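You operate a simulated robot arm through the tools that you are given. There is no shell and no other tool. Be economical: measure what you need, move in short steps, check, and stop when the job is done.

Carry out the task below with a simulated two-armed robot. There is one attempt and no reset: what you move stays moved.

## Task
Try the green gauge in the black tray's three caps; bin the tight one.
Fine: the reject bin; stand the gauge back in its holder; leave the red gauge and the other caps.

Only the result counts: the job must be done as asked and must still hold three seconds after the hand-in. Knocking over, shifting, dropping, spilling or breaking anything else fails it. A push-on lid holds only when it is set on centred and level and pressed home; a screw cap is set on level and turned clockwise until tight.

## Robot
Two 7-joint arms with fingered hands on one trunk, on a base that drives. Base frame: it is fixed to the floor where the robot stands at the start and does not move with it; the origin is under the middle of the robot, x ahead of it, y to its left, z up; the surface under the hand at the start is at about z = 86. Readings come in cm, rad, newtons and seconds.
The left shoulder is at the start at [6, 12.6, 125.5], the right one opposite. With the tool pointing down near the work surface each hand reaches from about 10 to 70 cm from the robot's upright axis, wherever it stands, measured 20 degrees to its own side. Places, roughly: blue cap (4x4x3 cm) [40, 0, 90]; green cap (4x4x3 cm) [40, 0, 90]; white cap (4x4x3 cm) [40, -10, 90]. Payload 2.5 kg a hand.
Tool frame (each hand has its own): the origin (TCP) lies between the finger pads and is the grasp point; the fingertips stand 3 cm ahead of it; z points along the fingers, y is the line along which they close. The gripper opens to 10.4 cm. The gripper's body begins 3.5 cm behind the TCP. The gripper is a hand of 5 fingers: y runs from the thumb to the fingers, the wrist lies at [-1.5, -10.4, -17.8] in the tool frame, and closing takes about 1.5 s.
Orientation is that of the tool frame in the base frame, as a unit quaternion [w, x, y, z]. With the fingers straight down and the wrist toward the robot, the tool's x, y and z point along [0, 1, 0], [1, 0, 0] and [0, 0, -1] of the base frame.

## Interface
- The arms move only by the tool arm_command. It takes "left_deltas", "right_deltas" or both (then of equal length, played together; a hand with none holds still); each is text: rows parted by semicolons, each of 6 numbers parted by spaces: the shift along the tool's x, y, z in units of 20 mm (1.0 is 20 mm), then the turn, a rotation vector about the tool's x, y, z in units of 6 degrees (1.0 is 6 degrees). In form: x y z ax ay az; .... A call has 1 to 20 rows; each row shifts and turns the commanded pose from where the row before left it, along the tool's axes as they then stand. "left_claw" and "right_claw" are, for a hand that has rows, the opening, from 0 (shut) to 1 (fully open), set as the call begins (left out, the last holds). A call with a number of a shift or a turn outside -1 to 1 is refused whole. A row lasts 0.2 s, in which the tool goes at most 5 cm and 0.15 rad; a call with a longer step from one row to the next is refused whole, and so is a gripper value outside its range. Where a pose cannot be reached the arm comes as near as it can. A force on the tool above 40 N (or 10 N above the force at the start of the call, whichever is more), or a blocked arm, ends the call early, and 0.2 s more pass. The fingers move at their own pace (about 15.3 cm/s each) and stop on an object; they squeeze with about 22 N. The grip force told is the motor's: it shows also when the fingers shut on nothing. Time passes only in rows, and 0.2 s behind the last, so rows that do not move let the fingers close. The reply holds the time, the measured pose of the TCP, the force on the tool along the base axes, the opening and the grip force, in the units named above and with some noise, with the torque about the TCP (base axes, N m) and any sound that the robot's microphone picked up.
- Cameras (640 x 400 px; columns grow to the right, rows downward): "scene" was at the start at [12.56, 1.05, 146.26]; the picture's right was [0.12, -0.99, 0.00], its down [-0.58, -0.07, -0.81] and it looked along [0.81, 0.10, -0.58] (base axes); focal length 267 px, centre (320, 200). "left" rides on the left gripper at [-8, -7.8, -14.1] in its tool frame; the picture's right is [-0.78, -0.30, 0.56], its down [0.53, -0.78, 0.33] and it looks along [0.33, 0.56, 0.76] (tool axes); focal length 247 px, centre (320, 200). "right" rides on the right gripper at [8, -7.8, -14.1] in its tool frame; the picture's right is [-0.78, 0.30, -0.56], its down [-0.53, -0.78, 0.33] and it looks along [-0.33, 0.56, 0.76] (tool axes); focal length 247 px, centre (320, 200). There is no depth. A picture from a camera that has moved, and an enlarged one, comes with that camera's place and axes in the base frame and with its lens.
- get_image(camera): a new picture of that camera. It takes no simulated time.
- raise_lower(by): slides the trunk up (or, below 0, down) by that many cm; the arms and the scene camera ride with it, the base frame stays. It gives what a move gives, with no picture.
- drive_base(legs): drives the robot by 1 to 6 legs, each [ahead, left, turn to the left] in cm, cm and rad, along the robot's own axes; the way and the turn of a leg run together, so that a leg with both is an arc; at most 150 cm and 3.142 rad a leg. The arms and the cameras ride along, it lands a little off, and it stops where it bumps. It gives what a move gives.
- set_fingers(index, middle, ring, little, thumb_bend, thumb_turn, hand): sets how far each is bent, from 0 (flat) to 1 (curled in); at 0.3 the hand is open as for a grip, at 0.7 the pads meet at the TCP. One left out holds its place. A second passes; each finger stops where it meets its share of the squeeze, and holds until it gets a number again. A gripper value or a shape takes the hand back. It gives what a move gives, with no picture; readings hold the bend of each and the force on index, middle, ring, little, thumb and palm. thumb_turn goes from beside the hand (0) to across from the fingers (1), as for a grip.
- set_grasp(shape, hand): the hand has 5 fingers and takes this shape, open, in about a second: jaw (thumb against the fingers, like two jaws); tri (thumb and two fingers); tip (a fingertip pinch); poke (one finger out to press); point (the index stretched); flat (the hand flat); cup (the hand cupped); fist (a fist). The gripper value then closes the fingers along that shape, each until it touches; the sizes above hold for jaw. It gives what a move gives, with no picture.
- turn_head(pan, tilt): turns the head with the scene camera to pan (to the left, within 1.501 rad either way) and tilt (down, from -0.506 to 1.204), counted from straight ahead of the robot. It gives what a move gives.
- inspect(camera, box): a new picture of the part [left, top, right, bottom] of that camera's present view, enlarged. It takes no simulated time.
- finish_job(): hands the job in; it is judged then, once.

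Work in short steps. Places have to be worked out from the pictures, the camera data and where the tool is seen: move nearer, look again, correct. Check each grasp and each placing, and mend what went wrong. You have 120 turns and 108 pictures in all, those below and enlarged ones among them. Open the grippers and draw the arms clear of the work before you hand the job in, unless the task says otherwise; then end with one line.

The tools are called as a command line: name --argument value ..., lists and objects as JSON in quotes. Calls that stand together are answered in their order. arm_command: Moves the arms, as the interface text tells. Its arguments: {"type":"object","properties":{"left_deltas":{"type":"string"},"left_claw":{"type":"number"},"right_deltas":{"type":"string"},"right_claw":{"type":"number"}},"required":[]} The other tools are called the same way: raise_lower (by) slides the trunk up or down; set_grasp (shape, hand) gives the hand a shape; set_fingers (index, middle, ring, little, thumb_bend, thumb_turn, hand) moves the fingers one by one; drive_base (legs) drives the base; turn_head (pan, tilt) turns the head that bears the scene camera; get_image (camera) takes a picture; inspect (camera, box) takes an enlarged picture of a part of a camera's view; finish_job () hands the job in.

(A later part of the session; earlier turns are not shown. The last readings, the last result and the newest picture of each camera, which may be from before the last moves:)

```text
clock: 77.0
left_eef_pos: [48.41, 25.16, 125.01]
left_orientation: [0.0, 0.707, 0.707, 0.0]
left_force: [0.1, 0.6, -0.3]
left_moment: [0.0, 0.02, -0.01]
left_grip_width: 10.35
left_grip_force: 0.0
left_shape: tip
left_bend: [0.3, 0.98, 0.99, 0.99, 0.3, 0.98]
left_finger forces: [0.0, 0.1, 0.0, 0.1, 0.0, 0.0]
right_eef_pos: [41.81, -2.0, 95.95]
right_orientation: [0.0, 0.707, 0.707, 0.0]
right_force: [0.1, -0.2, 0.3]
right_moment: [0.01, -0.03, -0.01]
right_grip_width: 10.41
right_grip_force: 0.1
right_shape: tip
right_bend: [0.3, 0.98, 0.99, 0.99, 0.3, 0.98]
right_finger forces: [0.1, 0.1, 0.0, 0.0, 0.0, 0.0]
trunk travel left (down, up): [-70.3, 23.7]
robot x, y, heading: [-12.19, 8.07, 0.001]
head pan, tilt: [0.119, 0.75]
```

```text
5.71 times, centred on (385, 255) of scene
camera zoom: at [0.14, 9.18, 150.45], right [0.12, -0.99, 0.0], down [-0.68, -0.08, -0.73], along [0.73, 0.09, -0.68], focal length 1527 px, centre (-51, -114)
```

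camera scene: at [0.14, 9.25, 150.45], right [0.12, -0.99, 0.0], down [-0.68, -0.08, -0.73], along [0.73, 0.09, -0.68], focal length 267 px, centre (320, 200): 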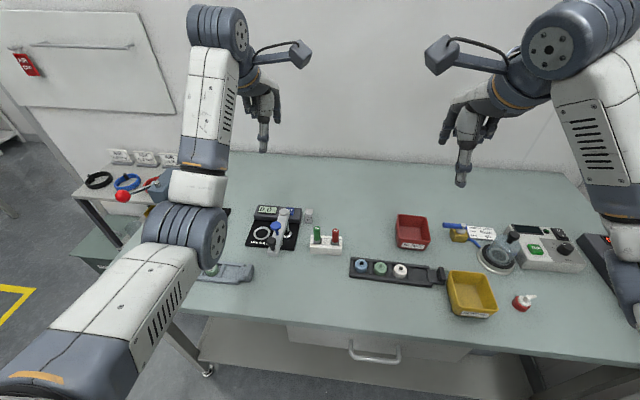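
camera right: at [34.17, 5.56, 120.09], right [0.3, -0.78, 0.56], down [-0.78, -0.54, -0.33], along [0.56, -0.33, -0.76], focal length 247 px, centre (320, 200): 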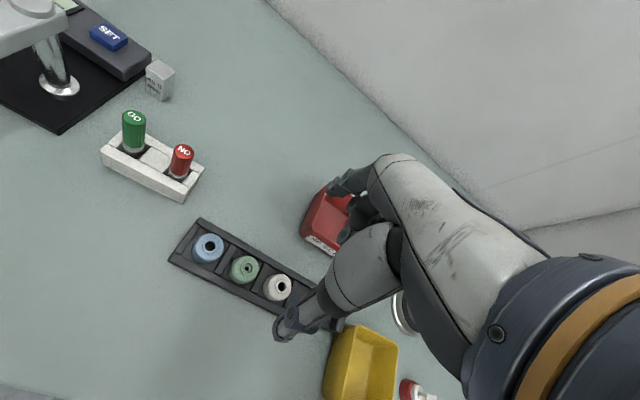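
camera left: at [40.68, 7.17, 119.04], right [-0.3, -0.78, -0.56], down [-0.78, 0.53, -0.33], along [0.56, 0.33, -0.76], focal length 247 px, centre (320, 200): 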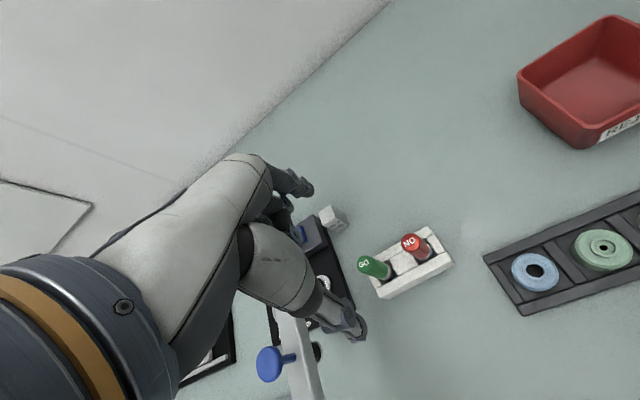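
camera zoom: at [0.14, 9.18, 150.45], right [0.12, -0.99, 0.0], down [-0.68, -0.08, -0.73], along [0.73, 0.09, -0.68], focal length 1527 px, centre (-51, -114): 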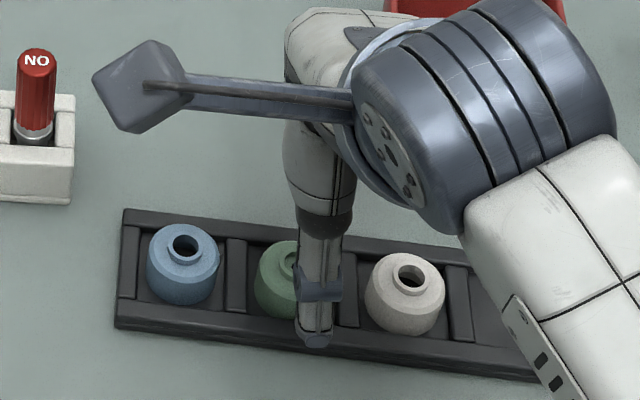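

Cap centre is (41.8, -1.9). I pre-close to ~5.6 cm opening while still above, shift +0.3 in y, and check fingertip height.

arm_command --right_deltas "0.15 0 0 0 0 0;0 0 0 0 0 0;0 0 0 0 0 0;0 0 0 0 0 0" --right_claw 0.55

inspect --camera "right" --box '[200, 170, 400, 350]'

inspect --camera "scene" --box '[340, 220, 430, 290]'

```text
clock: 78.0
left_eef_pos: [48.46, 25.09, 124.86]
left_orientation: [0.0, 0.707, 0.707, 0.001]
left_force: [0.5, -0.2, -1.0]
left_moment: [0.02, 0.0, 0.04]
left_grip_width: 10.34
left_grip_force: 0.0
left_shape: tip
left_bend: [0.3, 0.98, 0.99, 0.99, 0.3, 0.98]
left_finger forces: [0.1, 0.0, 0.0, 0.1, 0.1, 0.1]
right_eef_pos: [41.87, -1.55, 96.03]
right_orientation: [-0.001, 0.707, 0.707, 0.001]
right_force: [-0.1, 0.0, 0.7]
right_moment: [0.0, -0.02, -0.01]
right_grip_width: 5.76
right_grip_force: 0.0
right_shape: tip
right_bend: [0.73, 0.98, 0.99, 0.99, 0.67, 1.0]
right_finger forces: [0.1, 0.0, 0.1, 0.0, 0.1, 0.0]
trunk travel left (down, up): [-70.3, 23.7]
robot x, y, heading: [-11.87, 8.28, 0.005]
head pan, tilt: [0.119, 0.75]
```

```text
2.22 times, centred on (300, 260) of right
camera zoom: at [34.0, 6.45, 110.09], right [0.3, -0.78, 0.56], down [-0.78, -0.54, -0.33], along [0.56, -0.33, -0.76], focal length 549 px, centre (364, 67)
```

zoom: 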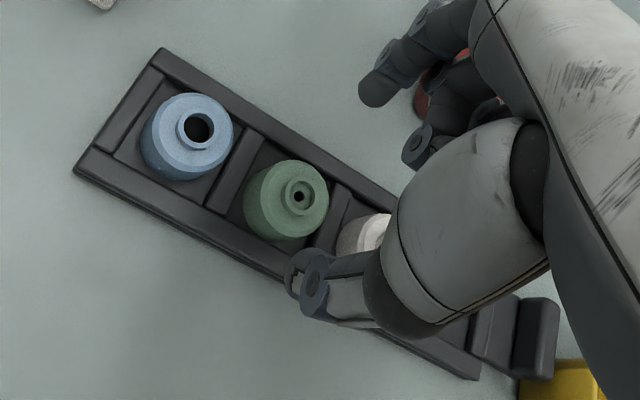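

```text
5.71 times, centred on (385, 255) of scene
camera zoom: at [0.14, 9.17, 150.45], right [0.12, -0.99, 0.0], down [-0.68, -0.08, -0.73], along [0.73, 0.09, -0.68], focal length 1527 px, centre (-51, -114)
```

zoom: 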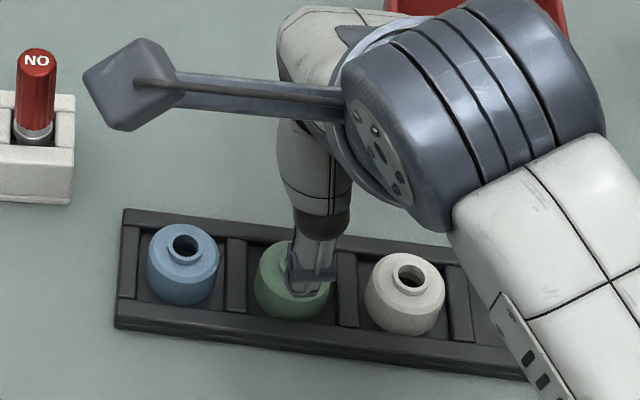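

Tips straddle the cap at y≈-1.85, about 4 cm below TCP. Lower 3.8 cm and check against the tray rails.

arm_command --right_deltas "0 0 0.7 0 0 0;0 0 0.7 0 0 0;0 0 0.5 0 0 0;0 0 0 0 0 0;0 0 0 0 0 0"

inspect --camera "right" --box '[230, 180, 380, 300]'

inspect --camera "scene" --box '[350, 235, 410, 285]'

```text
clock: 79.2
left_eef_pos: [48.48, 25.1, 124.86]
left_orientation: [0.0, 0.707, 0.708, 0.0]
left_force: [0.1, 0.0, -0.8]
left_moment: [0.0, 0.03, 0.04]
left_grip_width: 10.36
left_grip_force: 0.0
left_shape: tip
left_bend: [0.3, 0.98, 0.99, 0.99, 0.3, 0.98]
left_finger forces: [0.0, 0.0, 0.0, 0.1, 0.0, 0.0]
right_eef_pos: [41.81, -1.54, 92.15]
right_orientation: [0.0, 0.707, 0.707, 0.0]
right_force: [0.1, 0.2, 0.2]
right_moment: [0.02, 0.04, -0.05]
right_grip_width: 5.76
right_grip_force: 0.1
right_shape: tip
right_bend: [0.73, 0.98, 0.99, 0.99, 0.67, 1.0]
right_finger forces: [0.1, 0.0, 0.0, 0.0, 0.0, 0.1]
trunk travel left (down, up): [-70.3, 23.7]
robot x, y, heading: [-12.03, 7.98, -0.001]
head pan, tilt: [0.119, 0.75]
```

```text
3.33 times, centred on (305, 240) of right
camera zoom: at [33.97, 6.44, 106.33], right [0.3, -0.78, 0.56], down [-0.78, -0.54, -0.33], along [0.56, -0.33, -0.76], focal length 823 px, centre (370, 67)
```

zoom: 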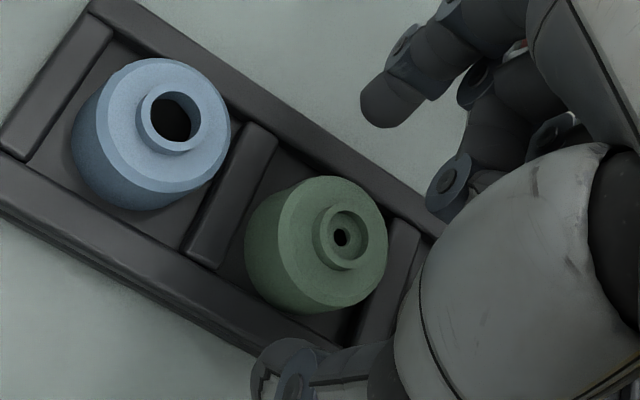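

```text
8.00 times, centred on (380, 260) of scene
camera zoom: at [0.14, 9.18, 150.45], right [0.12, -0.99, 0.0], down [-0.68, -0.08, -0.73], along [0.73, 0.09, -0.68], focal length 2138 px, centre (-160, -280)
```

zoom: 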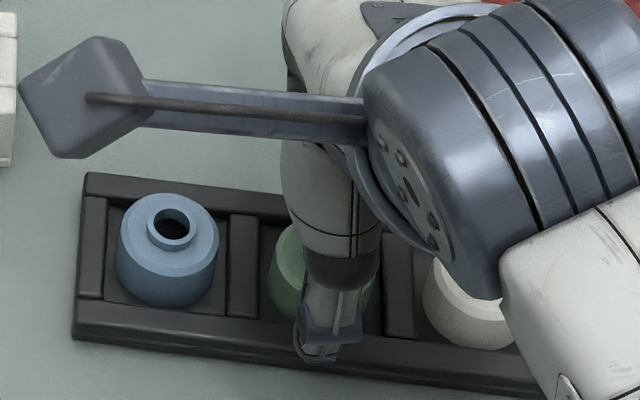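

Tips are about 0.8 cm above the rails on either side of the cap. Close on it.

arm_command --right_deltas "0 0 0 0 0 0;0 0 0 0 0 0;0 0 0 0 0 0;0 0 0 0 0 0;0 0 0 0 0 0;0 0 0 0 0 0" --right_claw 0

inspect --camera "right" --box '[230, 180, 380, 300]'

inspect --camera "scene" --box '[350, 235, 410, 285]'

```text
clock: 80.6
left_eef_pos: [48.44, 25.09, 124.85]
left_orientation: [0.0, 0.707, 0.708, 0.001]
left_force: [-0.6, -0.7, -0.5]
left_moment: [0.04, 0.04, 0.0]
left_grip_width: 10.32
left_grip_force: 0.0
left_shape: tip
left_bend: [0.3, 0.98, 0.99, 0.99, 0.3, 0.98]
left_finger forces: [0.0, 0.0, 0.0, 0.0, 0.0, 0.0]
right_eef_pos: [41.81, -1.6, 92.24]
right_orientation: [0.0, 0.708, 0.707, 0.0]
right_force: [-0.1, -0.2, -1.2]
right_moment: [-0.01, 0.02, 0.05]
right_grip_width: 0.03
right_grip_force: 22.1
right_shape: tip
right_bend: [0.7, 1.0, 1.0, 1.0, 0.46, 1.0]
right_finger forces: [0.0, 0.0, 0.1, 0.0, 0.0, 0.0]
trunk travel left (down, up): [-70.3, 23.7]
robot x, y, heading: [-11.86, 8.31, -0.001]
head pan, tilt: [0.119, 0.75]
```

```text
3.33 times, centred on (305, 240) of right
camera zoom: at [33.97, 6.44, 106.34], right [0.3, -0.78, 0.56], down [-0.78, -0.54, -0.33], along [0.56, -0.33, -0.76], focal length 823 px, centre (370, 67)
```

zoom: 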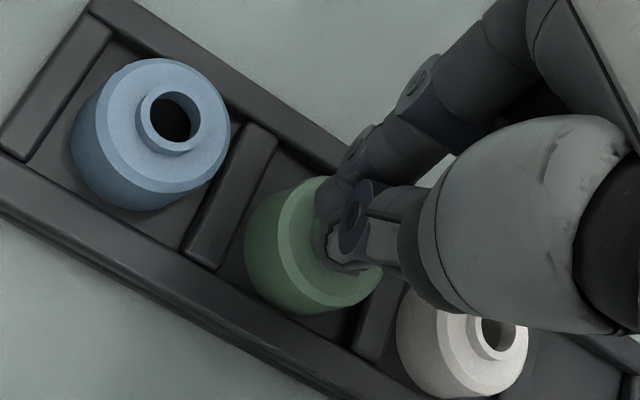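

```text
8.00 times, centred on (380, 260) of scene
camera zoom: at [0.14, 9.18, 150.45], right [0.12, -0.99, 0.0], down [-0.68, -0.08, -0.73], along [0.73, 0.09, -0.68], focal length 2138 px, centre (-160, -280)
```

zoom: 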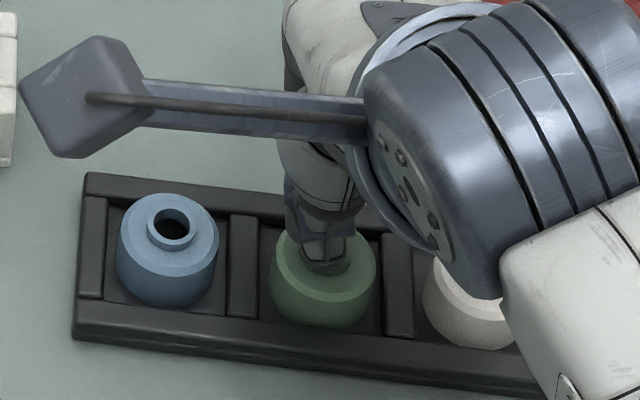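

The fingertips rise as they close and went over the cap's shoulder without gripping; the cap hasn't moved. I raise 2 cm, open to ~4.8 cm, and come down lower to z≈91.2.

arm_command --right_deltas "0 0 -0.5 0 0 0;0 0 -0.5 0 0 0;0 0 0 0 0 0"

arm_command --right_deltas "0 0 0 0 0 0;0 0 0 0 0 0;0 0 0 0 0 0;0 0 0 0 0 0;0 0 0.5 0 0 0;0 0 0.5 0 0 0;0 0 0.25 0 0 0;0 0 0 0 0 0;0 0 0 0 0 0" --right_claw 0.48

inspect --camera "scene" --box '[350, 235, 410, 285]'

inspect --camera "right" --box '[230, 180, 380, 300]'

```text
clock: 81.4
left_eef_pos: [48.51, 25.05, 124.87]
left_orientation: [0.0, 0.707, 0.707, 0.0]
left_force: [0.0, 0.2, 0.0]
left_moment: [0.01, 0.01, 0.0]
left_grip_width: 10.35
left_grip_force: 0.0
left_shape: tip
left_bend: [0.3, 0.98, 0.99, 0.99, 0.3, 0.98]
left_finger forces: [0.0, 0.0, 0.1, 0.1, 0.1, 0.0]
right_eef_pos: [41.89, -1.57, 94.31]
right_orientation: [0.0, 0.707, 0.707, 0.0]
right_force: [-0.4, -0.2, 0.1]
right_moment: [0.0, -0.03, -0.03]
right_grip_width: 0.0
right_grip_force: 21.6
right_shape: tip
right_bend: [0.7, 1.0, 1.0, 1.0, 0.46, 1.0]
right_finger forces: [0.0, 0.1, 0.0, 0.0, 0.0, 0.0]
trunk travel left (down, up): [-70.3, 23.7]
robot x, y, heading: [-12.3, 7.95, -0.0]
head pan, tilt: [0.119, 0.75]
```

```text
clock: 83.4
left_eef_pos: [48.46, 25.14, 124.95]
left_orientation: [0.0, 0.707, 0.707, 0.0]
left_force: [0.0, 0.2, -0.1]
left_moment: [0.02, 0.0, 0.0]
left_grip_width: 10.37
left_grip_force: 0.0
left_shape: tip
left_bend: [0.3, 0.98, 0.99, 0.99, 0.3, 0.98]
left_finger forces: [0.0, 0.0, 0.0, 0.0, 0.1, 0.0]
right_eef_pos: [41.8, -1.5, 91.64]
right_orientation: [0.0, 0.706, 0.708, 0.0]
right_force: [0.2, 0.1, 0.5]
right_moment: [0.0, -0.01, 0.01]
right_grip_width: 4.98
right_grip_force: 0.0
right_shape: tip
right_bend: [0.73, 0.98, 0.99, 0.99, 0.7, 1.0]
right_finger forces: [0.0, 0.1, 0.0, 0.0, 0.1, 0.0]
trunk travel left (down, up): [-70.3, 23.7]
robot x, y, heading: [-11.86, 8.16, -0.005]
head pan, tilt: [0.119, 0.75]
```

```text
8.00 times, centred on (380, 260) of scene
camera zoom: at [0.14, 9.18, 150.45], right [0.12, -0.99, 0.0], down [-0.68, -0.08, -0.73], along [0.73, 0.09, -0.68], focal length 2138 px, centre (-160, -280)
```

zoom: 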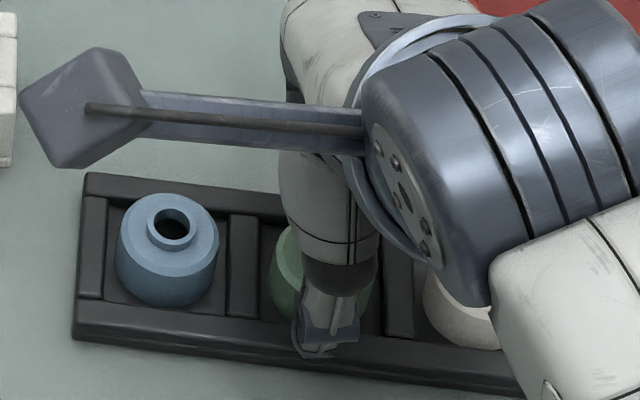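

```text
3.33 times, centred on (305, 240) of right
camera zoom: at [34.04, 6.42, 105.8], right [0.3, -0.78, 0.56], down [-0.78, -0.54, -0.33], along [0.56, -0.33, -0.76], focal length 823 px, centre (370, 67)
```

zoom: 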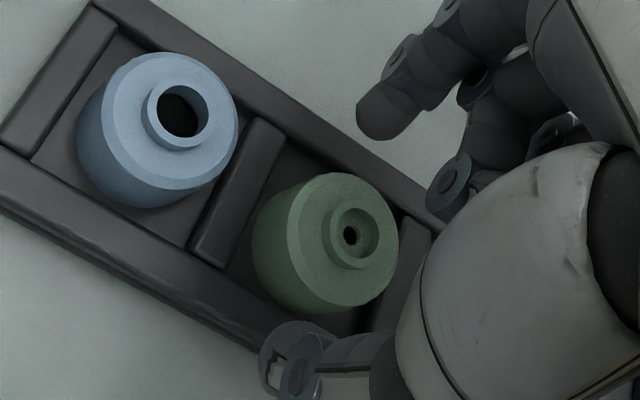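

Fingertips are now ~1.5 cm below the neck top, no contact force. Lower 2 mm and close.

arm_command --right_deltas "0 0 0.1 0 0 0;0 0 0 0 0 0"

arm_command --right_deltas "0 0 0 0 0 0;0 0 0 0 0 0;0 0 0 0 0 0;0 0 0 0 0 0;0 0 0 0 0 0" --right_claw 0

inspect --camera "right" --box '[230, 180, 380, 300]'

```text
clock: 84.0
left_eef_pos: [48.38, 25.08, 125.04]
left_orientation: [0.0, 0.707, 0.707, 0.0]
left_force: [-0.1, -0.2, 0.7]
left_moment: [0.02, 0.04, 0.02]
left_grip_width: 10.37
left_grip_force: 0.0
left_shape: tip
left_bend: [0.3, 0.98, 0.99, 0.99, 0.3, 0.98]
left_finger forces: [0.0, 0.0, 0.0, 0.0, 0.0, 0.1]
right_eef_pos: [41.81, -1.52, 91.36]
right_orientation: [0.001, 0.707, 0.707, 0.001]
right_force: [0.1, -0.2, -0.7]
right_moment: [0.04, 0.01, -0.01]
right_grip_width: 4.98
right_grip_force: 0.1
right_shape: tip
right_bend: [0.73, 0.98, 0.99, 0.99, 0.7, 1.0]
right_finger forces: [0.0, 0.1, 0.0, 0.0, 0.0, 0.0]
trunk travel left (down, up): [-70.3, 23.7]
robot x, y, heading: [-11.73, 8.34, 0.002]
head pan, tilt: [0.119, 0.75]
```

```text
clock: 85.2
left_eef_pos: [48.51, 25.14, 125.02]
left_orientation: [-0.001, 0.707, 0.707, 0.0]
left_force: [0.5, -0.3, 0.4]
left_moment: [0.0, 0.03, 0.02]
left_grip_width: 10.35
left_grip_force: 0.0
left_shape: tip
left_bend: [0.3, 0.98, 0.99, 0.99, 0.3, 0.98]
left_finger forces: [0.0, 0.0, 0.1, 0.0, 0.0, 0.1]
right_eef_pos: [41.88, -1.56, 91.56]
right_orientation: [0.001, 0.707, 0.707, 0.001]
right_force: [-0.4, 0.8, 0.5]
right_moment: [0.01, -0.01, 0.01]
right_grip_width: 0.98
right_grip_force: 10.1
right_shape: tip
right_bend: [0.72, 1.0, 1.0, 1.0, 0.77, 1.0]
right_finger forces: [0.0, 0.0, 0.0, 0.0, 0.0, 0.1]
trunk travel left (down, up): [-70.3, 23.7]
robot x, y, heading: [-11.72, 8.49, -0.001]
head pan, tilt: [0.119, 0.75]
```

```text
3.33 times, centred on (305, 240) of right
camera zoom: at [34.01, 6.43, 105.61], right [0.3, -0.78, 0.56], down [-0.78, -0.54, -0.33], along [0.56, -0.33, -0.76], focal length 823 px, centre (370, 67)
```

zoom: 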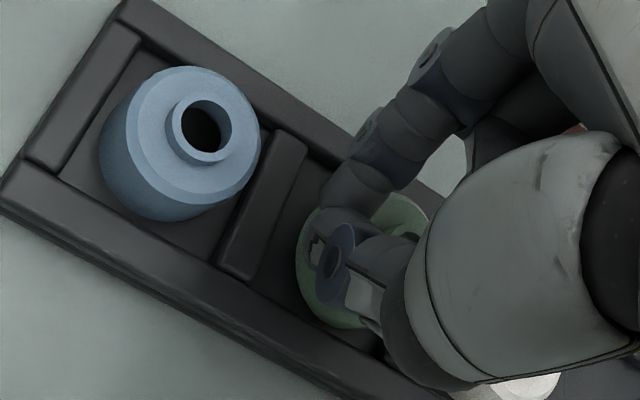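

The right view suggests the tray may have shifted. I verify with the same scene zoom.

inspect --camera "scene" --box '[350, 235, 410, 285]'

```text
8.00 times, centred on (380, 260) of scene
camera zoom: at [0.13, 9.19, 150.45], right [0.12, -0.99, 0.0], down [-0.68, -0.08, -0.73], along [0.73, 0.09, -0.68], focal length 2138 px, centre (-160, -280)
```

zoom: 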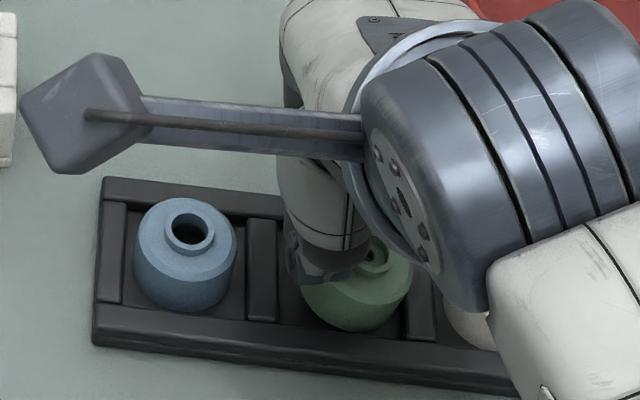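

The pinch slipped off to one side, squeezing the cap and nudging the tray ~0.6 cm toward -y. I raise the hand, switch to the three-finger shape, and look; I'll put the tray back afterwards.

arm_command --right_deltas "0 0 -0.4 0 0 0;0 0 -0.6 0 0 0;0 0 -1 0 0 0;0 0 -1 0 0 0;0 0 -1 0 0 0;0 0 0 0 0 0"

set_grasp --hand "right" --shape "tri"

get_image --camera "right"

inspect --camera "scene" --box '[330, 200, 450, 300]'

```text
clock: 86.6
left_eef_pos: [48.47, 25.11, 124.89]
left_orientation: [0.001, 0.707, 0.707, 0.0]
left_force: [-0.6, -0.7, -0.7]
left_moment: [0.01, 0.02, -0.02]
left_grip_width: 10.38
left_grip_force: 0.1
left_shape: tip
left_bend: [0.3, 0.98, 0.99, 0.99, 0.3, 0.98]
left_finger forces: [0.0, 0.1, 0.1, 0.0, 0.0, 0.0]
right_eef_pos: [41.86, -1.58, 99.55]
right_orientation: [0.0, 0.707, 0.707, 0.001]
right_force: [-0.3, 0.0, 0.4]
right_moment: [-0.04, 0.01, -0.02]
right_grip_width: 1.0
right_grip_force: 10.0
right_shape: tip
right_bend: [0.72, 1.0, 1.0, 1.0, 0.77, 1.0]
right_finger forces: [0.0, 0.0, 0.0, 0.0, 0.0, 0.1]
trunk travel left (down, up): [-70.3, 23.7]
robot x, y, heading: [-11.81, 8.18, -0.002]
head pan, tilt: [0.119, 0.75]
```

```text
clock: 87.5
left_eef_pos: [48.45, 25.09, 124.78]
left_orientation: [0.0, 0.707, 0.707, 0.0]
left_force: [0.1, -0.1, 0.6]
left_moment: [0.01, -0.05, -0.02]
left_grip_width: 10.39
left_grip_force: 0.1
left_shape: tip
left_bend: [0.3, 0.98, 0.99, 0.99, 0.3, 0.98]
left_finger forces: [0.0, 0.0, 0.0, 0.0, 0.0, 0.0]
right_eef_pos: [41.84, -1.74, 99.59]
right_orientation: [0.001, 0.707, 0.707, 0.001]
right_force: [-0.2, -0.3, -0.8]
right_moment: [0.0, -0.01, 0.02]
right_grip_width: 10.37
right_grip_force: 0.1
right_shape: tri
right_bend: [0.3, 0.3, 0.99, 0.99, 0.3, 0.98]
right_finger forces: [0.0, 0.0, 0.0, 0.1, 0.0, 0.0]
trunk travel left (down, up): [-70.3, 23.7]
robot x, y, heading: [-11.92, 8.19, -0.004]
head pan, tilt: [0.119, 0.75]
```

```text
14 pictures are left
camera right: at [34.04, 6.44, 113.66], right [0.3, -0.78, 0.56], down [-0.78, -0.54, -0.33], along [0.56, -0.33, -0.76], focal length 247 px, centre (320, 200)
```

right: 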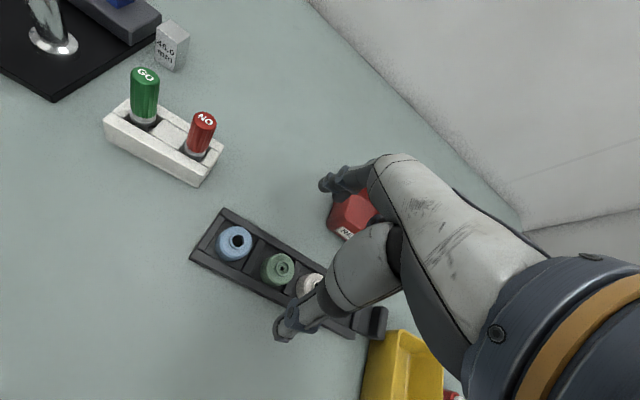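

```text
4.00 times, centred on (390, 250) of scene
camera zoom: at [0.14, 9.18, 150.45], right [0.12, -0.99, 0.0], down [-0.68, -0.08, -0.73], along [0.73, 0.09, -0.68], focal length 1069 px, centre (40, 0)
```

zoom: 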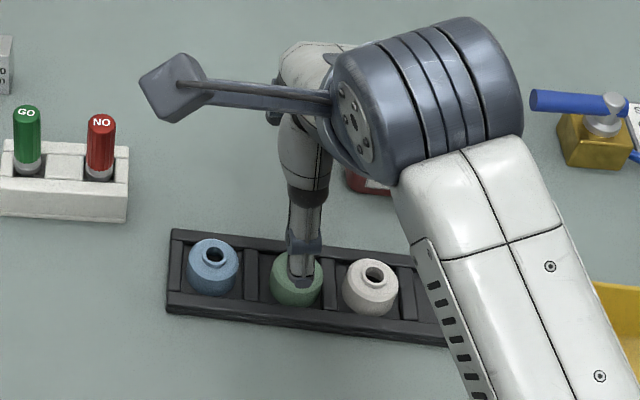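

Cap is now at about (41.8, -2.85). With thumb, index and middle I centre the cap between them (TCP y≈-2.25), pre-close to ~5 cm and lower to z≈91.4.

arm_command --right_deltas "-0.35 -0.02 0 0 0 0;0 0 0 0 0 0;0 0 0 0 0 0;0 0 0 0 0 0;0 0 0 0 0 0" --right_claw 0.5

arm_command --right_deltas "0 0 0.8 0 0 0;0 0 0.8 0 0 0;0 0 0.8 0 0 0;0 0 0.6 0 0 0;0 0 0.5 0 0 0;0 0 0.35 0 0 0;0 0 0 0 0 0;0 0 0 0 0 0"

inspect --camera "right" --box '[230, 180, 380, 300]'

```text
clock: 88.7
left_eef_pos: [48.51, 25.0, 124.9]
left_orientation: [0.0, 0.707, 0.707, -0.001]
left_force: [0.0, -0.9, -0.4]
left_moment: [0.0, -0.01, 0.02]
left_grip_width: 10.37
left_grip_force: 0.0
left_shape: tip
left_bend: [0.3, 0.98, 0.99, 0.99, 0.3, 0.98]
left_finger forces: [0.0, 0.1, 0.0, 0.1, 0.1, 0.0]
right_eef_pos: [41.83, -2.3, 99.58]
right_orientation: [0.0, 0.707, 0.707, 0.0]
right_force: [0.1, 0.5, 0.4]
right_moment: [-0.04, -0.02, -0.01]
right_grip_width: 5.28
right_grip_force: 0.2
right_shape: tri
right_bend: [0.74, 0.44, 0.99, 0.99, 0.69, 1.0]
right_finger forces: [0.1, 0.0, 0.1, 0.0, 0.0, 0.0]
trunk travel left (down, up): [-70.3, 23.7]
robot x, y, heading: [-11.65, 7.99, 0.001]
head pan, tilt: [0.119, 0.75]
```

```text
clock: 90.5
left_eef_pos: [48.43, 25.18, 124.92]
left_orientation: [0.001, 0.707, 0.707, 0.001]
left_force: [0.6, 0.3, 0.7]
left_moment: [0.0, -0.03, -0.01]
left_grip_width: 10.37
left_grip_force: 0.1
left_shape: tip
left_bend: [0.3, 0.98, 0.99, 0.99, 0.3, 0.98]
left_finger forces: [0.1, 0.1, 0.0, 0.0, 0.1, 0.0]
right_eef_pos: [41.72, -2.18, 91.87]
right_orientation: [0.0, 0.708, 0.707, -0.001]
right_force: [-0.5, 0.4, -0.1]
right_moment: [-0.01, 0.02, 0.02]
right_grip_width: 5.27
right_grip_force: 0.1
right_shape: tri
right_bend: [0.74, 0.44, 0.99, 0.99, 0.69, 1.0]
right_finger forces: [0.0, 0.0, 0.0, 0.0, 0.1, 0.1]
trunk travel left (down, up): [-70.3, 23.7]
robot x, y, heading: [-11.73, 7.83, 0.004]
head pan, tilt: [0.119, 0.75]
```

```text
3.33 times, centred on (305, 240) of right
camera zoom: at [33.94, 5.78, 105.9], right [0.3, -0.78, 0.56], down [-0.78, -0.54, -0.33], along [0.56, -0.33, -0.76], focal length 823 px, centre (370, 67)
```

zoom: 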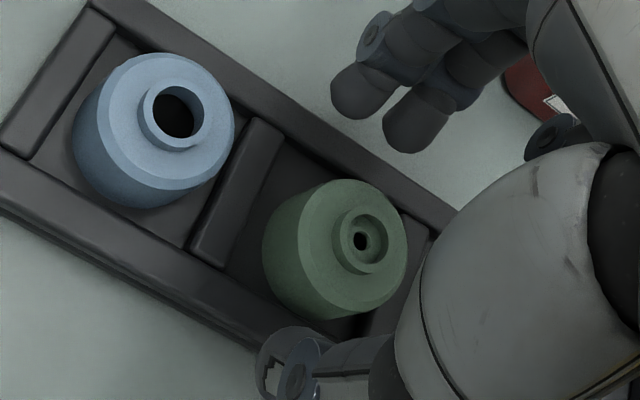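

Index (~y -2.0) and middle (~-4.0) straddle the cap (-2.84), thumb opposite. Trim -0.15 in y, lower 4 mm, and close.

arm_command --right_deltas "-0.08 0 0.2 0 0 0;0 0 0 0 0 0"

arm_command --right_deltas "0 0 0 0 0 0;0 0 0 0 0 0;0 0 0 0 0 0;0 0 0 0 0 0;0 0 0 0 0 0" --right_claw 0.3

```text
clock: 91.1
left_eef_pos: [48.51, 25.12, 124.9]
left_orientation: [0.0, 0.707, 0.707, 0.0]
left_force: [-0.6, -0.1, 0.2]
left_moment: [-0.01, -0.02, 0.02]
left_grip_width: 10.36
left_grip_force: 0.0
left_shape: tip
left_bend: [0.3, 0.98, 0.99, 0.99, 0.3, 0.98]
left_finger forces: [0.1, 0.0, 0.0, 0.0, 0.0, 0.1]
right_eef_pos: [41.69, -2.36, 91.21]
right_orientation: [0.0, 0.707, 0.707, 0.001]
right_force: [0.1, -0.1, 0.4]
right_moment: [0.01, -0.03, 0.01]
right_grip_width: 5.22
right_grip_force: 0.0
right_shape: tri
right_bend: [0.74, 0.44, 0.99, 0.99, 0.69, 1.0]
right_finger forces: [0.1, 0.1, 0.0, 0.0, 0.2, 0.0]
trunk travel left (down, up): [-70.3, 23.7]
robot x, y, heading: [-12.05, 8.54, -0.001]
head pan, tilt: [0.119, 0.75]
```

```text
clock: 92.3
left_eef_pos: [48.43, 25.07, 124.94]
left_orientation: [0.0, 0.707, 0.708, 0.0]
left_force: [0.0, 0.6, 0.1]
left_moment: [0.02, 0.0, 0.02]
left_grip_width: 10.38
left_grip_force: 0.0
left_shape: tip
left_bend: [0.3, 0.98, 0.99, 0.99, 0.3, 0.98]
left_finger forces: [0.0, 0.0, 0.0, 0.0, 0.0, 0.0]
right_eef_pos: [41.67, -2.41, 91.33]
right_orientation: [0.001, 0.707, 0.707, 0.001]
right_force: [-0.7, 0.5, -0.4]
right_moment: [-0.02, -0.04, -0.02]
right_grip_width: 3.17
right_grip_force: 0.0
right_shape: tri
right_bend: [0.74, 0.53, 0.99, 0.99, 0.74, 1.0]
right_finger forces: [0.1, 0.0, 0.1, 0.0, 0.0, 0.1]
trunk travel left (down, up): [-70.3, 23.7]
robot x, y, heading: [-11.84, 7.83, -0.003]
head pan, tilt: [0.119, 0.75]
```

No contact forces yet at this opening; I take a look before closing further.

inspect --camera "right" --box '[230, 180, 380, 300]'

```text
3.33 times, centred on (305, 240) of right
camera zoom: at [33.91, 5.61, 105.49], right [0.3, -0.78, 0.56], down [-0.78, -0.54, -0.33], along [0.56, -0.33, -0.76], focal length 823 px, centre (370, 67)
```

zoom: 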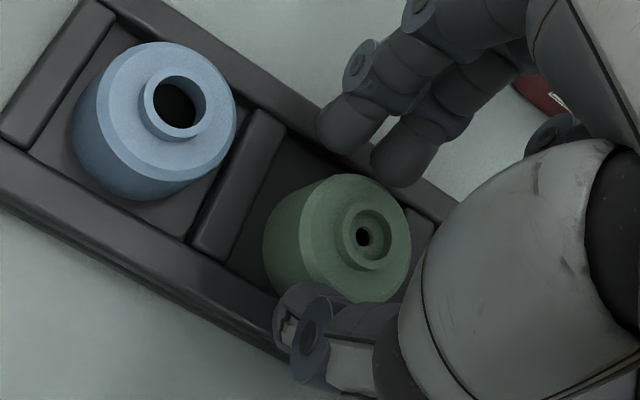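

Well centred: thumb opposite the index/middle pair. Close fully.

arm_command --right_deltas "0 0 0 0 0 0;0 0 0 0 0 0;0 0 0 0 0 0;0 0 0 0 0 0;0 0 0 0 0 0" --right_claw 0

inspect --camera "right" --box '[230, 180, 380, 300]'

```text
clock: 93.5
left_eef_pos: [48.52, 25.09, 124.94]
left_orientation: [0.0, 0.707, 0.707, 0.0]
left_force: [0.1, -0.3, -0.4]
left_moment: [0.01, 0.0, -0.02]
left_grip_width: 10.36
left_grip_force: 0.0
left_shape: tip
left_bend: [0.3, 0.98, 0.99, 0.99, 0.3, 0.98]
left_finger forces: [0.0, 0.0, 0.0, 0.0, 0.0, 0.0]
right_eef_pos: [41.84, -2.4, 91.51]
right_orientation: [0.001, 0.707, 0.708, 0.001]
right_force: [-0.4, 2.7, 3.9]
right_moment: [0.09, 0.0, 0.02]
right_grip_width: 1.18
right_grip_force: 10.0
right_shape: tri
right_bend: [0.7, 0.56, 1.0, 1.0, 0.74, 1.0]
right_finger forces: [4.2, 5.6, 0.1, 0.1, 7.8, 0.1]
trunk travel left (down, up): [-70.3, 23.7]
robot x, y, heading: [-11.68, 8.47, 0.003]
head pan, tilt: [0.119, 0.75]
```

```text
3.33 times, centred on (305, 240) of right
camera zoom: at [33.89, 5.66, 105.54], right [0.3, -0.78, 0.56], down [-0.78, -0.54, -0.34], along [0.56, -0.33, -0.76], focal length 823 px, centre (370, 67)
```

zoom: 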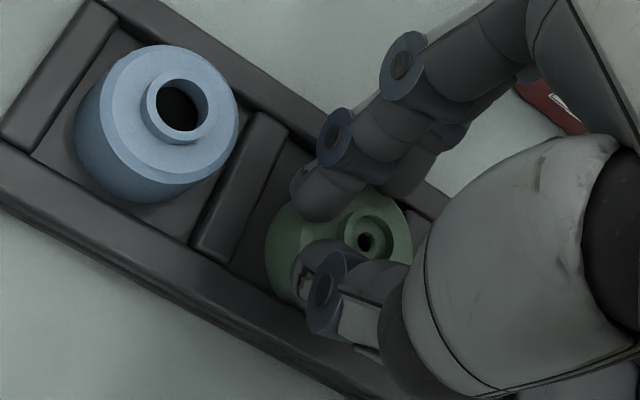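

The tips rode up onto the cap's chamfer again. I reopen slightly and go lower with the tips just outside the cap, feeling for the rails.

arm_command --right_deltas "0 0 0 0 0 0;0 0 0 0 0 0;0 0 0 0 0 0;0 0 0 0 0 0" --right_claw 0.32

arm_command --right_deltas "0 0 0.15 0 0 0;0 0 0 0 0 0"

arm_command --right_deltas "0 0 0.12 0 0 0;0 0 0 0 0 0"

```text
clock: 94.5
left_eef_pos: [48.57, 25.2, 124.76]
left_orientation: [0.0, 0.707, 0.707, -0.001]
left_force: [-1.2, 0.3, 0.3]
left_moment: [0.0, 0.02, 0.0]
left_grip_width: 10.37
left_grip_force: 0.0
left_shape: tip
left_bend: [0.3, 0.98, 0.99, 0.99, 0.3, 0.98]
left_finger forces: [0.0, 0.0, 0.0, 0.0, 0.0, 0.1]
right_eef_pos: [41.73, -2.44, 91.24]
right_orientation: [0.0, 0.707, 0.707, 0.0]
right_force: [0.0, 0.4, 0.9]
right_moment: [-0.01, -0.04, -0.03]
right_grip_width: 3.3
right_grip_force: 0.0
right_shape: tri
right_bend: [0.74, 0.53, 0.99, 0.99, 0.74, 1.0]
right_finger forces: [0.0, 0.0, 0.1, 0.0, 0.0, 0.1]
trunk travel left (down, up): [-70.3, 23.7]
robot x, y, heading: [-12.42, 8.3, -0.001]
head pan, tilt: [0.119, 0.75]
```

```text
clock: 95.1
left_eef_pos: [48.4, 25.13, 124.94]
left_orientation: [0.0, 0.707, 0.707, 0.0]
left_force: [-0.7, 0.6, -0.7]
left_moment: [0.0, 0.0, -0.03]
left_grip_width: 10.36
left_grip_force: 0.0
left_shape: tip
left_bend: [0.3, 0.98, 0.99, 0.99, 0.3, 0.98]
left_finger forces: [0.0, 0.0, 0.0, 0.0, 0.0, 0.0]
right_eef_pos: [41.75, -2.6, 91.12]
right_orientation: [0.001, 0.707, 0.707, 0.0]
right_force: [0.4, -0.7, 1.2]
right_moment: [0.01, 0.01, -0.01]
right_grip_width: 3.3
right_grip_force: 0.1
right_shape: tri
right_bend: [0.74, 0.53, 0.99, 0.99, 0.74, 1.0]
right_finger forces: [0.1, 0.3, 0.0, 0.0, 0.1, 0.0]
trunk travel left (down, up): [-70.3, 23.7]
robot x, y, heading: [-11.92, 8.23, 0.002]
head pan, tilt: [0.119, 0.75]
```

```text
clock: 95.7
left_eef_pos: [48.49, 25.18, 124.99]
left_orientation: [0.0, 0.708, 0.707, 0.0]
left_force: [0.9, 0.0, -0.4]
left_moment: [0.03, 0.01, 0.03]
left_grip_width: 10.35
left_grip_force: 0.1
left_shape: tip
left_bend: [0.3, 0.98, 0.99, 0.99, 0.3, 0.98]
left_finger forces: [0.0, 0.0, 0.1, 0.0, 0.0, 0.0]
right_eef_pos: [41.8, -2.53, 90.85]
right_orientation: [0.0, 0.707, 0.707, 0.0]
right_force: [1.1, -0.1, 0.3]
right_moment: [-0.03, -0.02, 0.03]
right_grip_width: 3.3
right_grip_force: 0.1
right_shape: tri
right_bend: [0.74, 0.52, 0.99, 0.99, 0.74, 1.0]
right_finger forces: [0.0, 0.3, 0.1, 0.0, 0.1, 0.1]
trunk travel left (down, up): [-70.3, 23.7]
robot x, y, heading: [-11.73, 7.98, 0.0]
head pan, tilt: [0.119, 0.75]
```

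Almost no contact so far; continue lower in two small steps.

arm_command --right_deltas "0 0 0.15 0 0 0;0 0 0 0 0 0"

arm_command --right_deltas "0 0 0.12 0 0 0;0 0 0 0 0 0"

inspect --camera "right" --box '[230, 180, 380, 300]'

```text
clock: 96.3
left_eef_pos: [48.45, 25.09, 124.95]
left_orientation: [0.0, 0.708, 0.707, 0.0]
left_force: [-0.6, 0.4, -0.1]
left_moment: [-0.01, -0.03, 0.02]
left_grip_width: 10.37
left_grip_force: 0.0
left_shape: tip
left_bend: [0.3, 0.98, 0.99, 0.99, 0.3, 0.98]
left_finger forces: [0.0, 0.0, 0.0, 0.0, 0.1, 0.0]
right_eef_pos: [41.69, -2.39, 90.54]
right_orientation: [0.001, 0.708, 0.707, 0.002]
right_force: [0.0, -0.2, 0.5]
right_moment: [-0.01, 0.01, 0.02]
right_grip_width: 3.32
right_grip_force: 0.0
right_shape: tri
right_bend: [0.74, 0.52, 0.99, 0.99, 0.74, 1.0]
right_finger forces: [0.0, 0.3, 0.1, 0.0, 0.0, 0.0]
trunk travel left (down, up): [-70.3, 23.7]
robot x, y, heading: [-12.08, 8.19, 0.0]
head pan, tilt: [0.119, 0.75]
```

```text
clock: 96.9
left_eef_pos: [48.44, 25.19, 125.01]
left_orientation: [0.0, 0.707, 0.707, 0.0]
left_force: [0.8, 1.0, -0.3]
left_moment: [-0.03, 0.01, 0.01]
left_grip_width: 10.38
left_grip_force: 0.0
left_shape: tip
left_bend: [0.3, 0.98, 0.99, 0.99, 0.3, 0.98]
left_finger forces: [0.1, 0.0, 0.0, 0.0, 0.1, 0.0]
right_eef_pos: [41.77, -2.52, 90.29]
right_orientation: [0.001, 0.707, 0.707, 0.0]
right_force: [-0.3, -0.6, 2.6]
right_moment: [-0.01, 0.05, 0.0]
right_grip_width: 3.34
right_grip_force: 0.0
right_shape: tri
right_bend: [0.74, 0.52, 0.99, 0.99, 0.74, 1.0]
right_finger forces: [0.7, 0.1, 0.0, 0.0, 2.4, 0.1]
trunk travel left (down, up): [-70.3, 23.7]
robot x, y, heading: [-11.94, 8.04, -0.001]
head pan, tilt: [0.119, 0.75]
```

```text
3.33 times, centred on (305, 240) of right
camera zoom: at [33.96, 5.6, 104.47], right [0.3, -0.78, 0.56], down [-0.78, -0.54, -0.33], along [0.56, -0.33, -0.76], focal length 823 px, centre (370, 67)
```

zoom: 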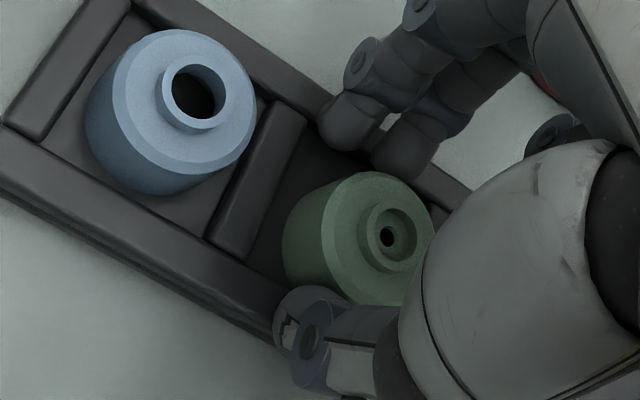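

Thumb lightly touches the front rail — as low as possible. Raise 1 mm and close.

arm_command --right_deltas "0 0 -0.06 0 0 0;0 0 0 0 0 0;0 0 0 0 0 0"

arm_command --right_deltas "0 0 0 0 0 0;0 0 0 0 0 0;0 0 0 0 0 0;0 0 0 0 0 0" --right_claw 0

inspect --camera "right" --box '[230, 180, 380, 300]'

```text
clock: 97.7
left_eef_pos: [48.48, 25.08, 124.89]
left_orientation: [-0.001, 0.707, 0.707, 0.0]
left_force: [1.0, -0.6, 0.1]
left_moment: [0.02, 0.0, 0.0]
left_grip_width: 10.35
left_grip_force: 0.1
left_shape: tip
left_bend: [0.3, 0.98, 0.99, 0.99, 0.3, 0.98]
left_finger forces: [0.1, 0.1, 0.0, 0.0, 0.0, 0.1]
right_eef_pos: [41.76, -2.4, 90.44]
right_orientation: [0.0, 0.708, 0.707, 0.0]
right_force: [0.6, 0.5, -0.7]
right_moment: [-0.01, -0.01, 0.02]
right_grip_width: 3.35
right_grip_force: 0.0
right_shape: tri
right_bend: [0.74, 0.52, 0.99, 0.99, 0.74, 1.0]
right_finger forces: [0.0, 0.1, 0.1, 0.0, 0.0, 0.0]
trunk travel left (down, up): [-70.3, 23.7]
robot x, y, heading: [-11.78, 8.01, -0.002]
head pan, tilt: [0.119, 0.75]
```

```text
clock: 98.7
left_eef_pos: [48.4, 25.18, 124.85]
left_orientation: [0.0, 0.707, 0.707, 0.0]
left_force: [-0.1, 0.9, 0.5]
left_moment: [0.01, 0.01, 0.0]
left_grip_width: 10.35
left_grip_force: 0.0
left_shape: tip
left_bend: [0.3, 0.98, 0.99, 0.99, 0.3, 0.98]
left_finger forces: [0.0, 0.0, 0.0, 0.0, 0.1, 0.0]
right_eef_pos: [41.83, -2.51, 90.38]
right_orientation: [0.0, 0.707, 0.708, 0.001]
right_force: [0.2, 2.0, 1.0]
right_moment: [0.04, -0.01, 0.02]
right_grip_width: 2.03
right_grip_force: 10.2
right_shape: tri
right_bend: [0.72, 0.54, 1.0, 1.0, 0.76, 1.0]
right_finger forces: [2.9, 4.4, 0.0, 0.1, 6.9, 0.0]
trunk travel left (down, up): [-70.3, 23.7]
robot x, y, heading: [-11.7, 8.16, 0.002]
head pan, tilt: [0.119, 0.75]
```

```text
3.33 times, centred on (305, 240) of right
camera zoom: at [33.96, 5.63, 104.56], right [0.3, -0.78, 0.56], down [-0.78, -0.54, -0.33], along [0.56, -0.33, -0.76], focal length 823 px, centre (370, 67)
```

zoom: 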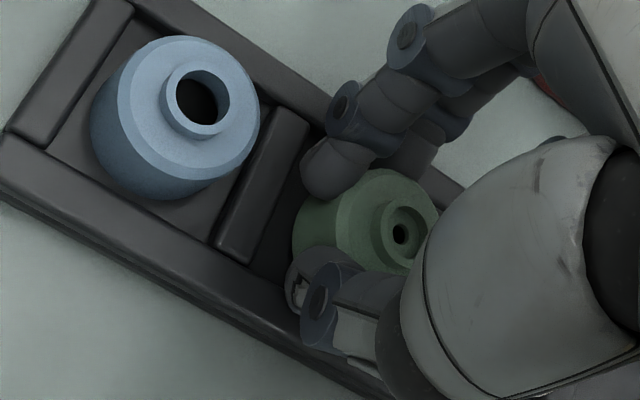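

The fingers now hold the cap's sides (2.9+4.4 vs 6.9 N). Lift gently by 1 cm and check forces.

arm_command --right_deltas "0 0 -0.1 0 0 0;0 0 -0.15 0 0 0;0 0 -0.25 0 0 0;0 0 0 0 0 0"

```text
clock: 99.7
left_eef_pos: [48.45, 25.1, 124.91]
left_orientation: [0.0, 0.707, 0.707, 0.001]
left_force: [0.5, 0.0, -0.1]
left_moment: [0.02, 0.01, -0.02]
left_grip_width: 10.35
left_grip_force: 0.1
left_shape: tip
left_bend: [0.3, 0.98, 0.99, 0.99, 0.3, 0.98]
left_finger forces: [0.0, 0.0, 0.0, 0.0, 0.0, 0.0]
right_eef_pos: [41.91, -2.48, 91.35]
right_orientation: [0.001, 0.707, 0.707, 0.001]
right_force: [-0.2, -0.3, -0.2]
right_moment: [0.04, -0.01, 0.01]
right_grip_width: 2.04
right_grip_force: 10.5
right_shape: tri
right_bend: [0.72, 0.54, 1.0, 1.0, 0.76, 1.0]
right_finger forces: [2.5, 4.4, 0.0, 0.1, 6.7, 0.0]
trunk travel left (down, up): [-70.3, 23.7]
robot x, y, heading: [-11.93, 8.42, 0.002]
head pan, tilt: [0.119, 0.75]
```

Finger forces persist and lateral contact is gone: the cap is coming along. Lift further and verify.

arm_command --right_deltas "0 0 -0.3 0 0 0;0 0 -0.4 0 0 0;0 0 -0.5 0 0 0;0 0 -0.5 0 0 0;0 0 -0.5 0 0 0;0 0 -0.5 0 0 0;0 0 -0.5 0 0 0;0 0 -0.5 0 0 0;0 0 -0.5 0 0 0;0 0 0 0 0 0"

get_image --camera "scene"

```text
clock: 101.9
left_eef_pos: [48.53, 25.13, 124.84]
left_orientation: [0.0, 0.707, 0.707, 0.001]
left_force: [0.6, -0.5, 0.5]
left_moment: [-0.02, 0.0, 0.02]
left_grip_width: 10.35
left_grip_force: 0.1
left_shape: tip
left_bend: [0.3, 0.98, 0.99, 0.99, 0.3, 0.98]
left_finger forces: [0.1, 0.0, 0.0, 0.0, 0.0, 0.1]
right_eef_pos: [41.76, -2.46, 99.85]
right_orientation: [-0.001, 0.707, 0.707, 0.002]
right_force: [0.0, 0.0, -0.4]
right_moment: [-0.01, 0.01, 0.01]
right_grip_width: 2.03
right_grip_force: 9.9
right_shape: tri
right_bend: [0.72, 0.54, 1.0, 1.0, 0.76, 1.0]
right_finger forces: [2.4, 4.3, 0.0, 0.0, 6.4, 0.0]
trunk travel left (down, up): [-70.3, 23.7]
robot x, y, heading: [-12.03, 8.41, 0.004]
head pan, tilt: [0.119, 0.75]
```

```text
7 pictures are left
camera scene: at [0.14, 9.17, 150.45], right [0.12, -0.99, 0.0], down [-0.68, -0.08, -0.73], along [0.73, 0.09, -0.68], focal length 267 px, centre (320, 200)
```

scene: 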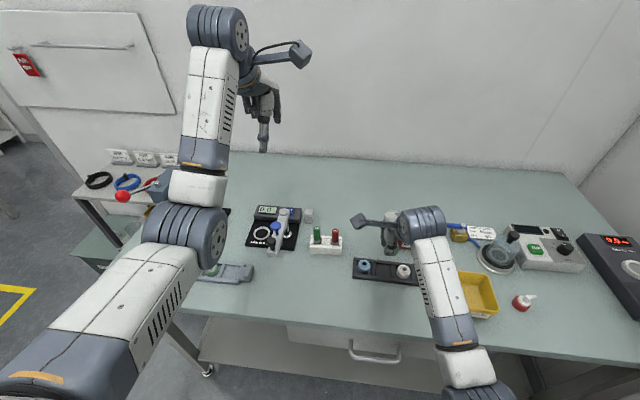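

The green cap has left the tray and is held. Raise a little and drive the base forward 11.5 and right 9.5 cm so the hand comes near the reject bin (centre ≈ 55.5, -12).

arm_command --right_deltas "0 0 -0.4 0 0 0;0 0 -0.5 0 0 0;0 0 -0.5 0 0 0;0 0 0 0 0 0"

drive_base --legs '[[11.5, -9.5, 0]]'

get_image --camera "right"

```text
clock: 102.9
left_eef_pos: [48.48, 25.08, 124.91]
left_orientation: [-0.001, 0.707, 0.707, -0.001]
left_force: [0.1, 0.4, 0.4]
left_moment: [-0.01, 0.0, 0.03]
left_grip_width: 10.4
left_grip_force: 0.0
left_shape: tip
left_bend: [0.3, 0.98, 0.99, 0.99, 0.3, 0.98]
left_finger forces: [0.1, 0.0, 0.1, 0.0, 0.0, 0.1]
right_eef_pos: [41.8, -2.44, 102.64]
right_orientation: [0.001, 0.707, 0.708, 0.0]
right_force: [-0.6, 0.1, 0.5]
right_moment: [0.0, 0.02, 0.01]
right_grip_width: 2.04
right_grip_force: 9.9
right_shape: tri
right_bend: [0.72, 0.54, 1.0, 1.0, 0.76, 1.0]
right_finger forces: [2.4, 4.4, 0.0, 0.0, 6.4, 0.0]
trunk travel left (down, up): [-70.3, 23.7]
robot x, y, heading: [-12.02, 7.94, 0.0]
head pan, tilt: [0.119, 0.75]
```

```text
clock: 104.3
left_eef_pos: [60.0, 15.62, 124.79]
left_orientation: [0.0, 0.707, 0.707, 0.0]
left_force: [-0.1, -0.7, -0.4]
left_moment: [0.02, 0.01, -0.02]
left_grip_width: 10.38
left_grip_force: 0.2
left_shape: tip
left_bend: [0.3, 0.98, 0.99, 0.99, 0.3, 0.98]
left_finger forces: [0.0, 0.0, 0.0, 0.0, 0.1, 0.0]
right_eef_pos: [53.25, -11.94, 102.49]
right_orientation: [-0.001, 0.707, 0.707, 0.001]
right_force: [0.1, 0.4, 1.0]
right_moment: [0.0, 0.04, 0.0]
right_grip_width: 2.04
right_grip_force: 9.9
right_shape: tri
right_bend: [0.72, 0.54, 1.0, 1.0, 0.76, 1.0]
right_finger forces: [2.4, 4.3, 0.0, 0.0, 6.4, 0.1]
trunk travel left (down, up): [-70.3, 23.7]
robot x, y, heading: [-0.81, -1.38, -0.002]
head pan, tilt: [0.119, 0.75]
```

```text
6 pictures are left
camera right: at [45.46, -3.93, 116.71], right [0.3, -0.78, 0.56], down [-0.78, -0.54, -0.33], along [0.56, -0.33, -0.76], focal length 247 px, centre (320, 200)
```

right: 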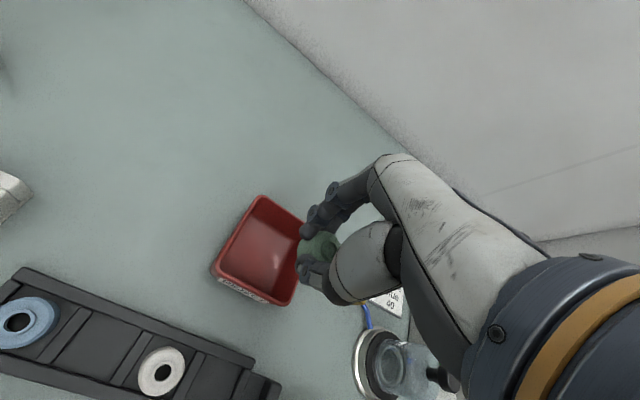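

The cap is held and the bin spans about x 50.3–60, y -7.5…-15.5. Move the cap over its centre and lower to z≈93.

arm_command --right_deltas "0.3 0.5 0 0 0 0;0.25 0.5 0 0 0 0;0 0 0.7 0 0 0;0 0 0.8 0 0 0;0 0 0.8 0 0 0;0 0 0.8 0 0 0;0 0 0.8 0 0 0;0 0 0.7 0 0 0;0 0 0 0 0 0"

get_image --camera "scene"

```text
clock: 106.3
left_eef_pos: [59.92, 15.74, 124.96]
left_orientation: [0.0, 0.707, 0.707, 0.001]
left_force: [-0.2, 0.0, -1.1]
left_moment: [-0.03, 0.02, 0.03]
left_grip_width: 10.35
left_grip_force: 0.1
left_shape: tip
left_bend: [0.3, 0.98, 0.99, 0.99, 0.3, 0.98]
left_finger forces: [0.0, 0.1, 0.1, 0.1, 0.0, 0.1]
right_eef_pos: [55.41, -10.84, 93.39]
right_orientation: [0.0, 0.707, 0.707, 0.001]
right_force: [0.8, 0.1, 0.4]
right_moment: [-0.01, -0.02, 0.01]
right_grip_width: 2.04
right_grip_force: 9.9
right_shape: tri
right_bend: [0.72, 0.54, 1.0, 1.0, 0.76, 1.0]
right_finger forces: [2.2, 4.3, 0.0, 0.1, 6.3, 0.0]
trunk travel left (down, up): [-70.3, 23.7]
robot x, y, heading: [-0.12, -1.26, -0.003]
head pan, tilt: [0.119, 0.75]
```

```text
5 pictures are left
camera scene: at [11.58, -0.3, 150.45], right [0.12, -0.99, 0.0], down [-0.68, -0.08, -0.73], along [0.73, 0.09, -0.68], focal length 267 px, centre (320, 200)
```

scene: 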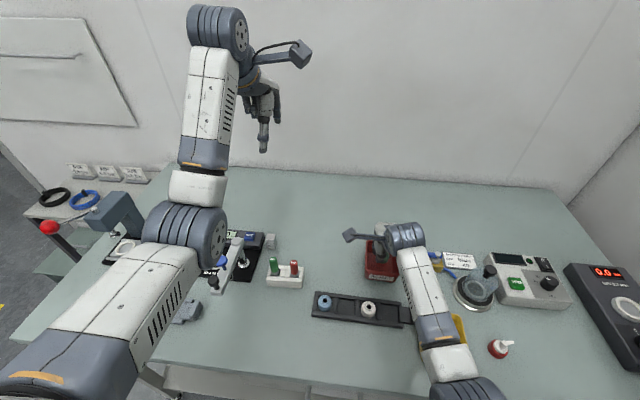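

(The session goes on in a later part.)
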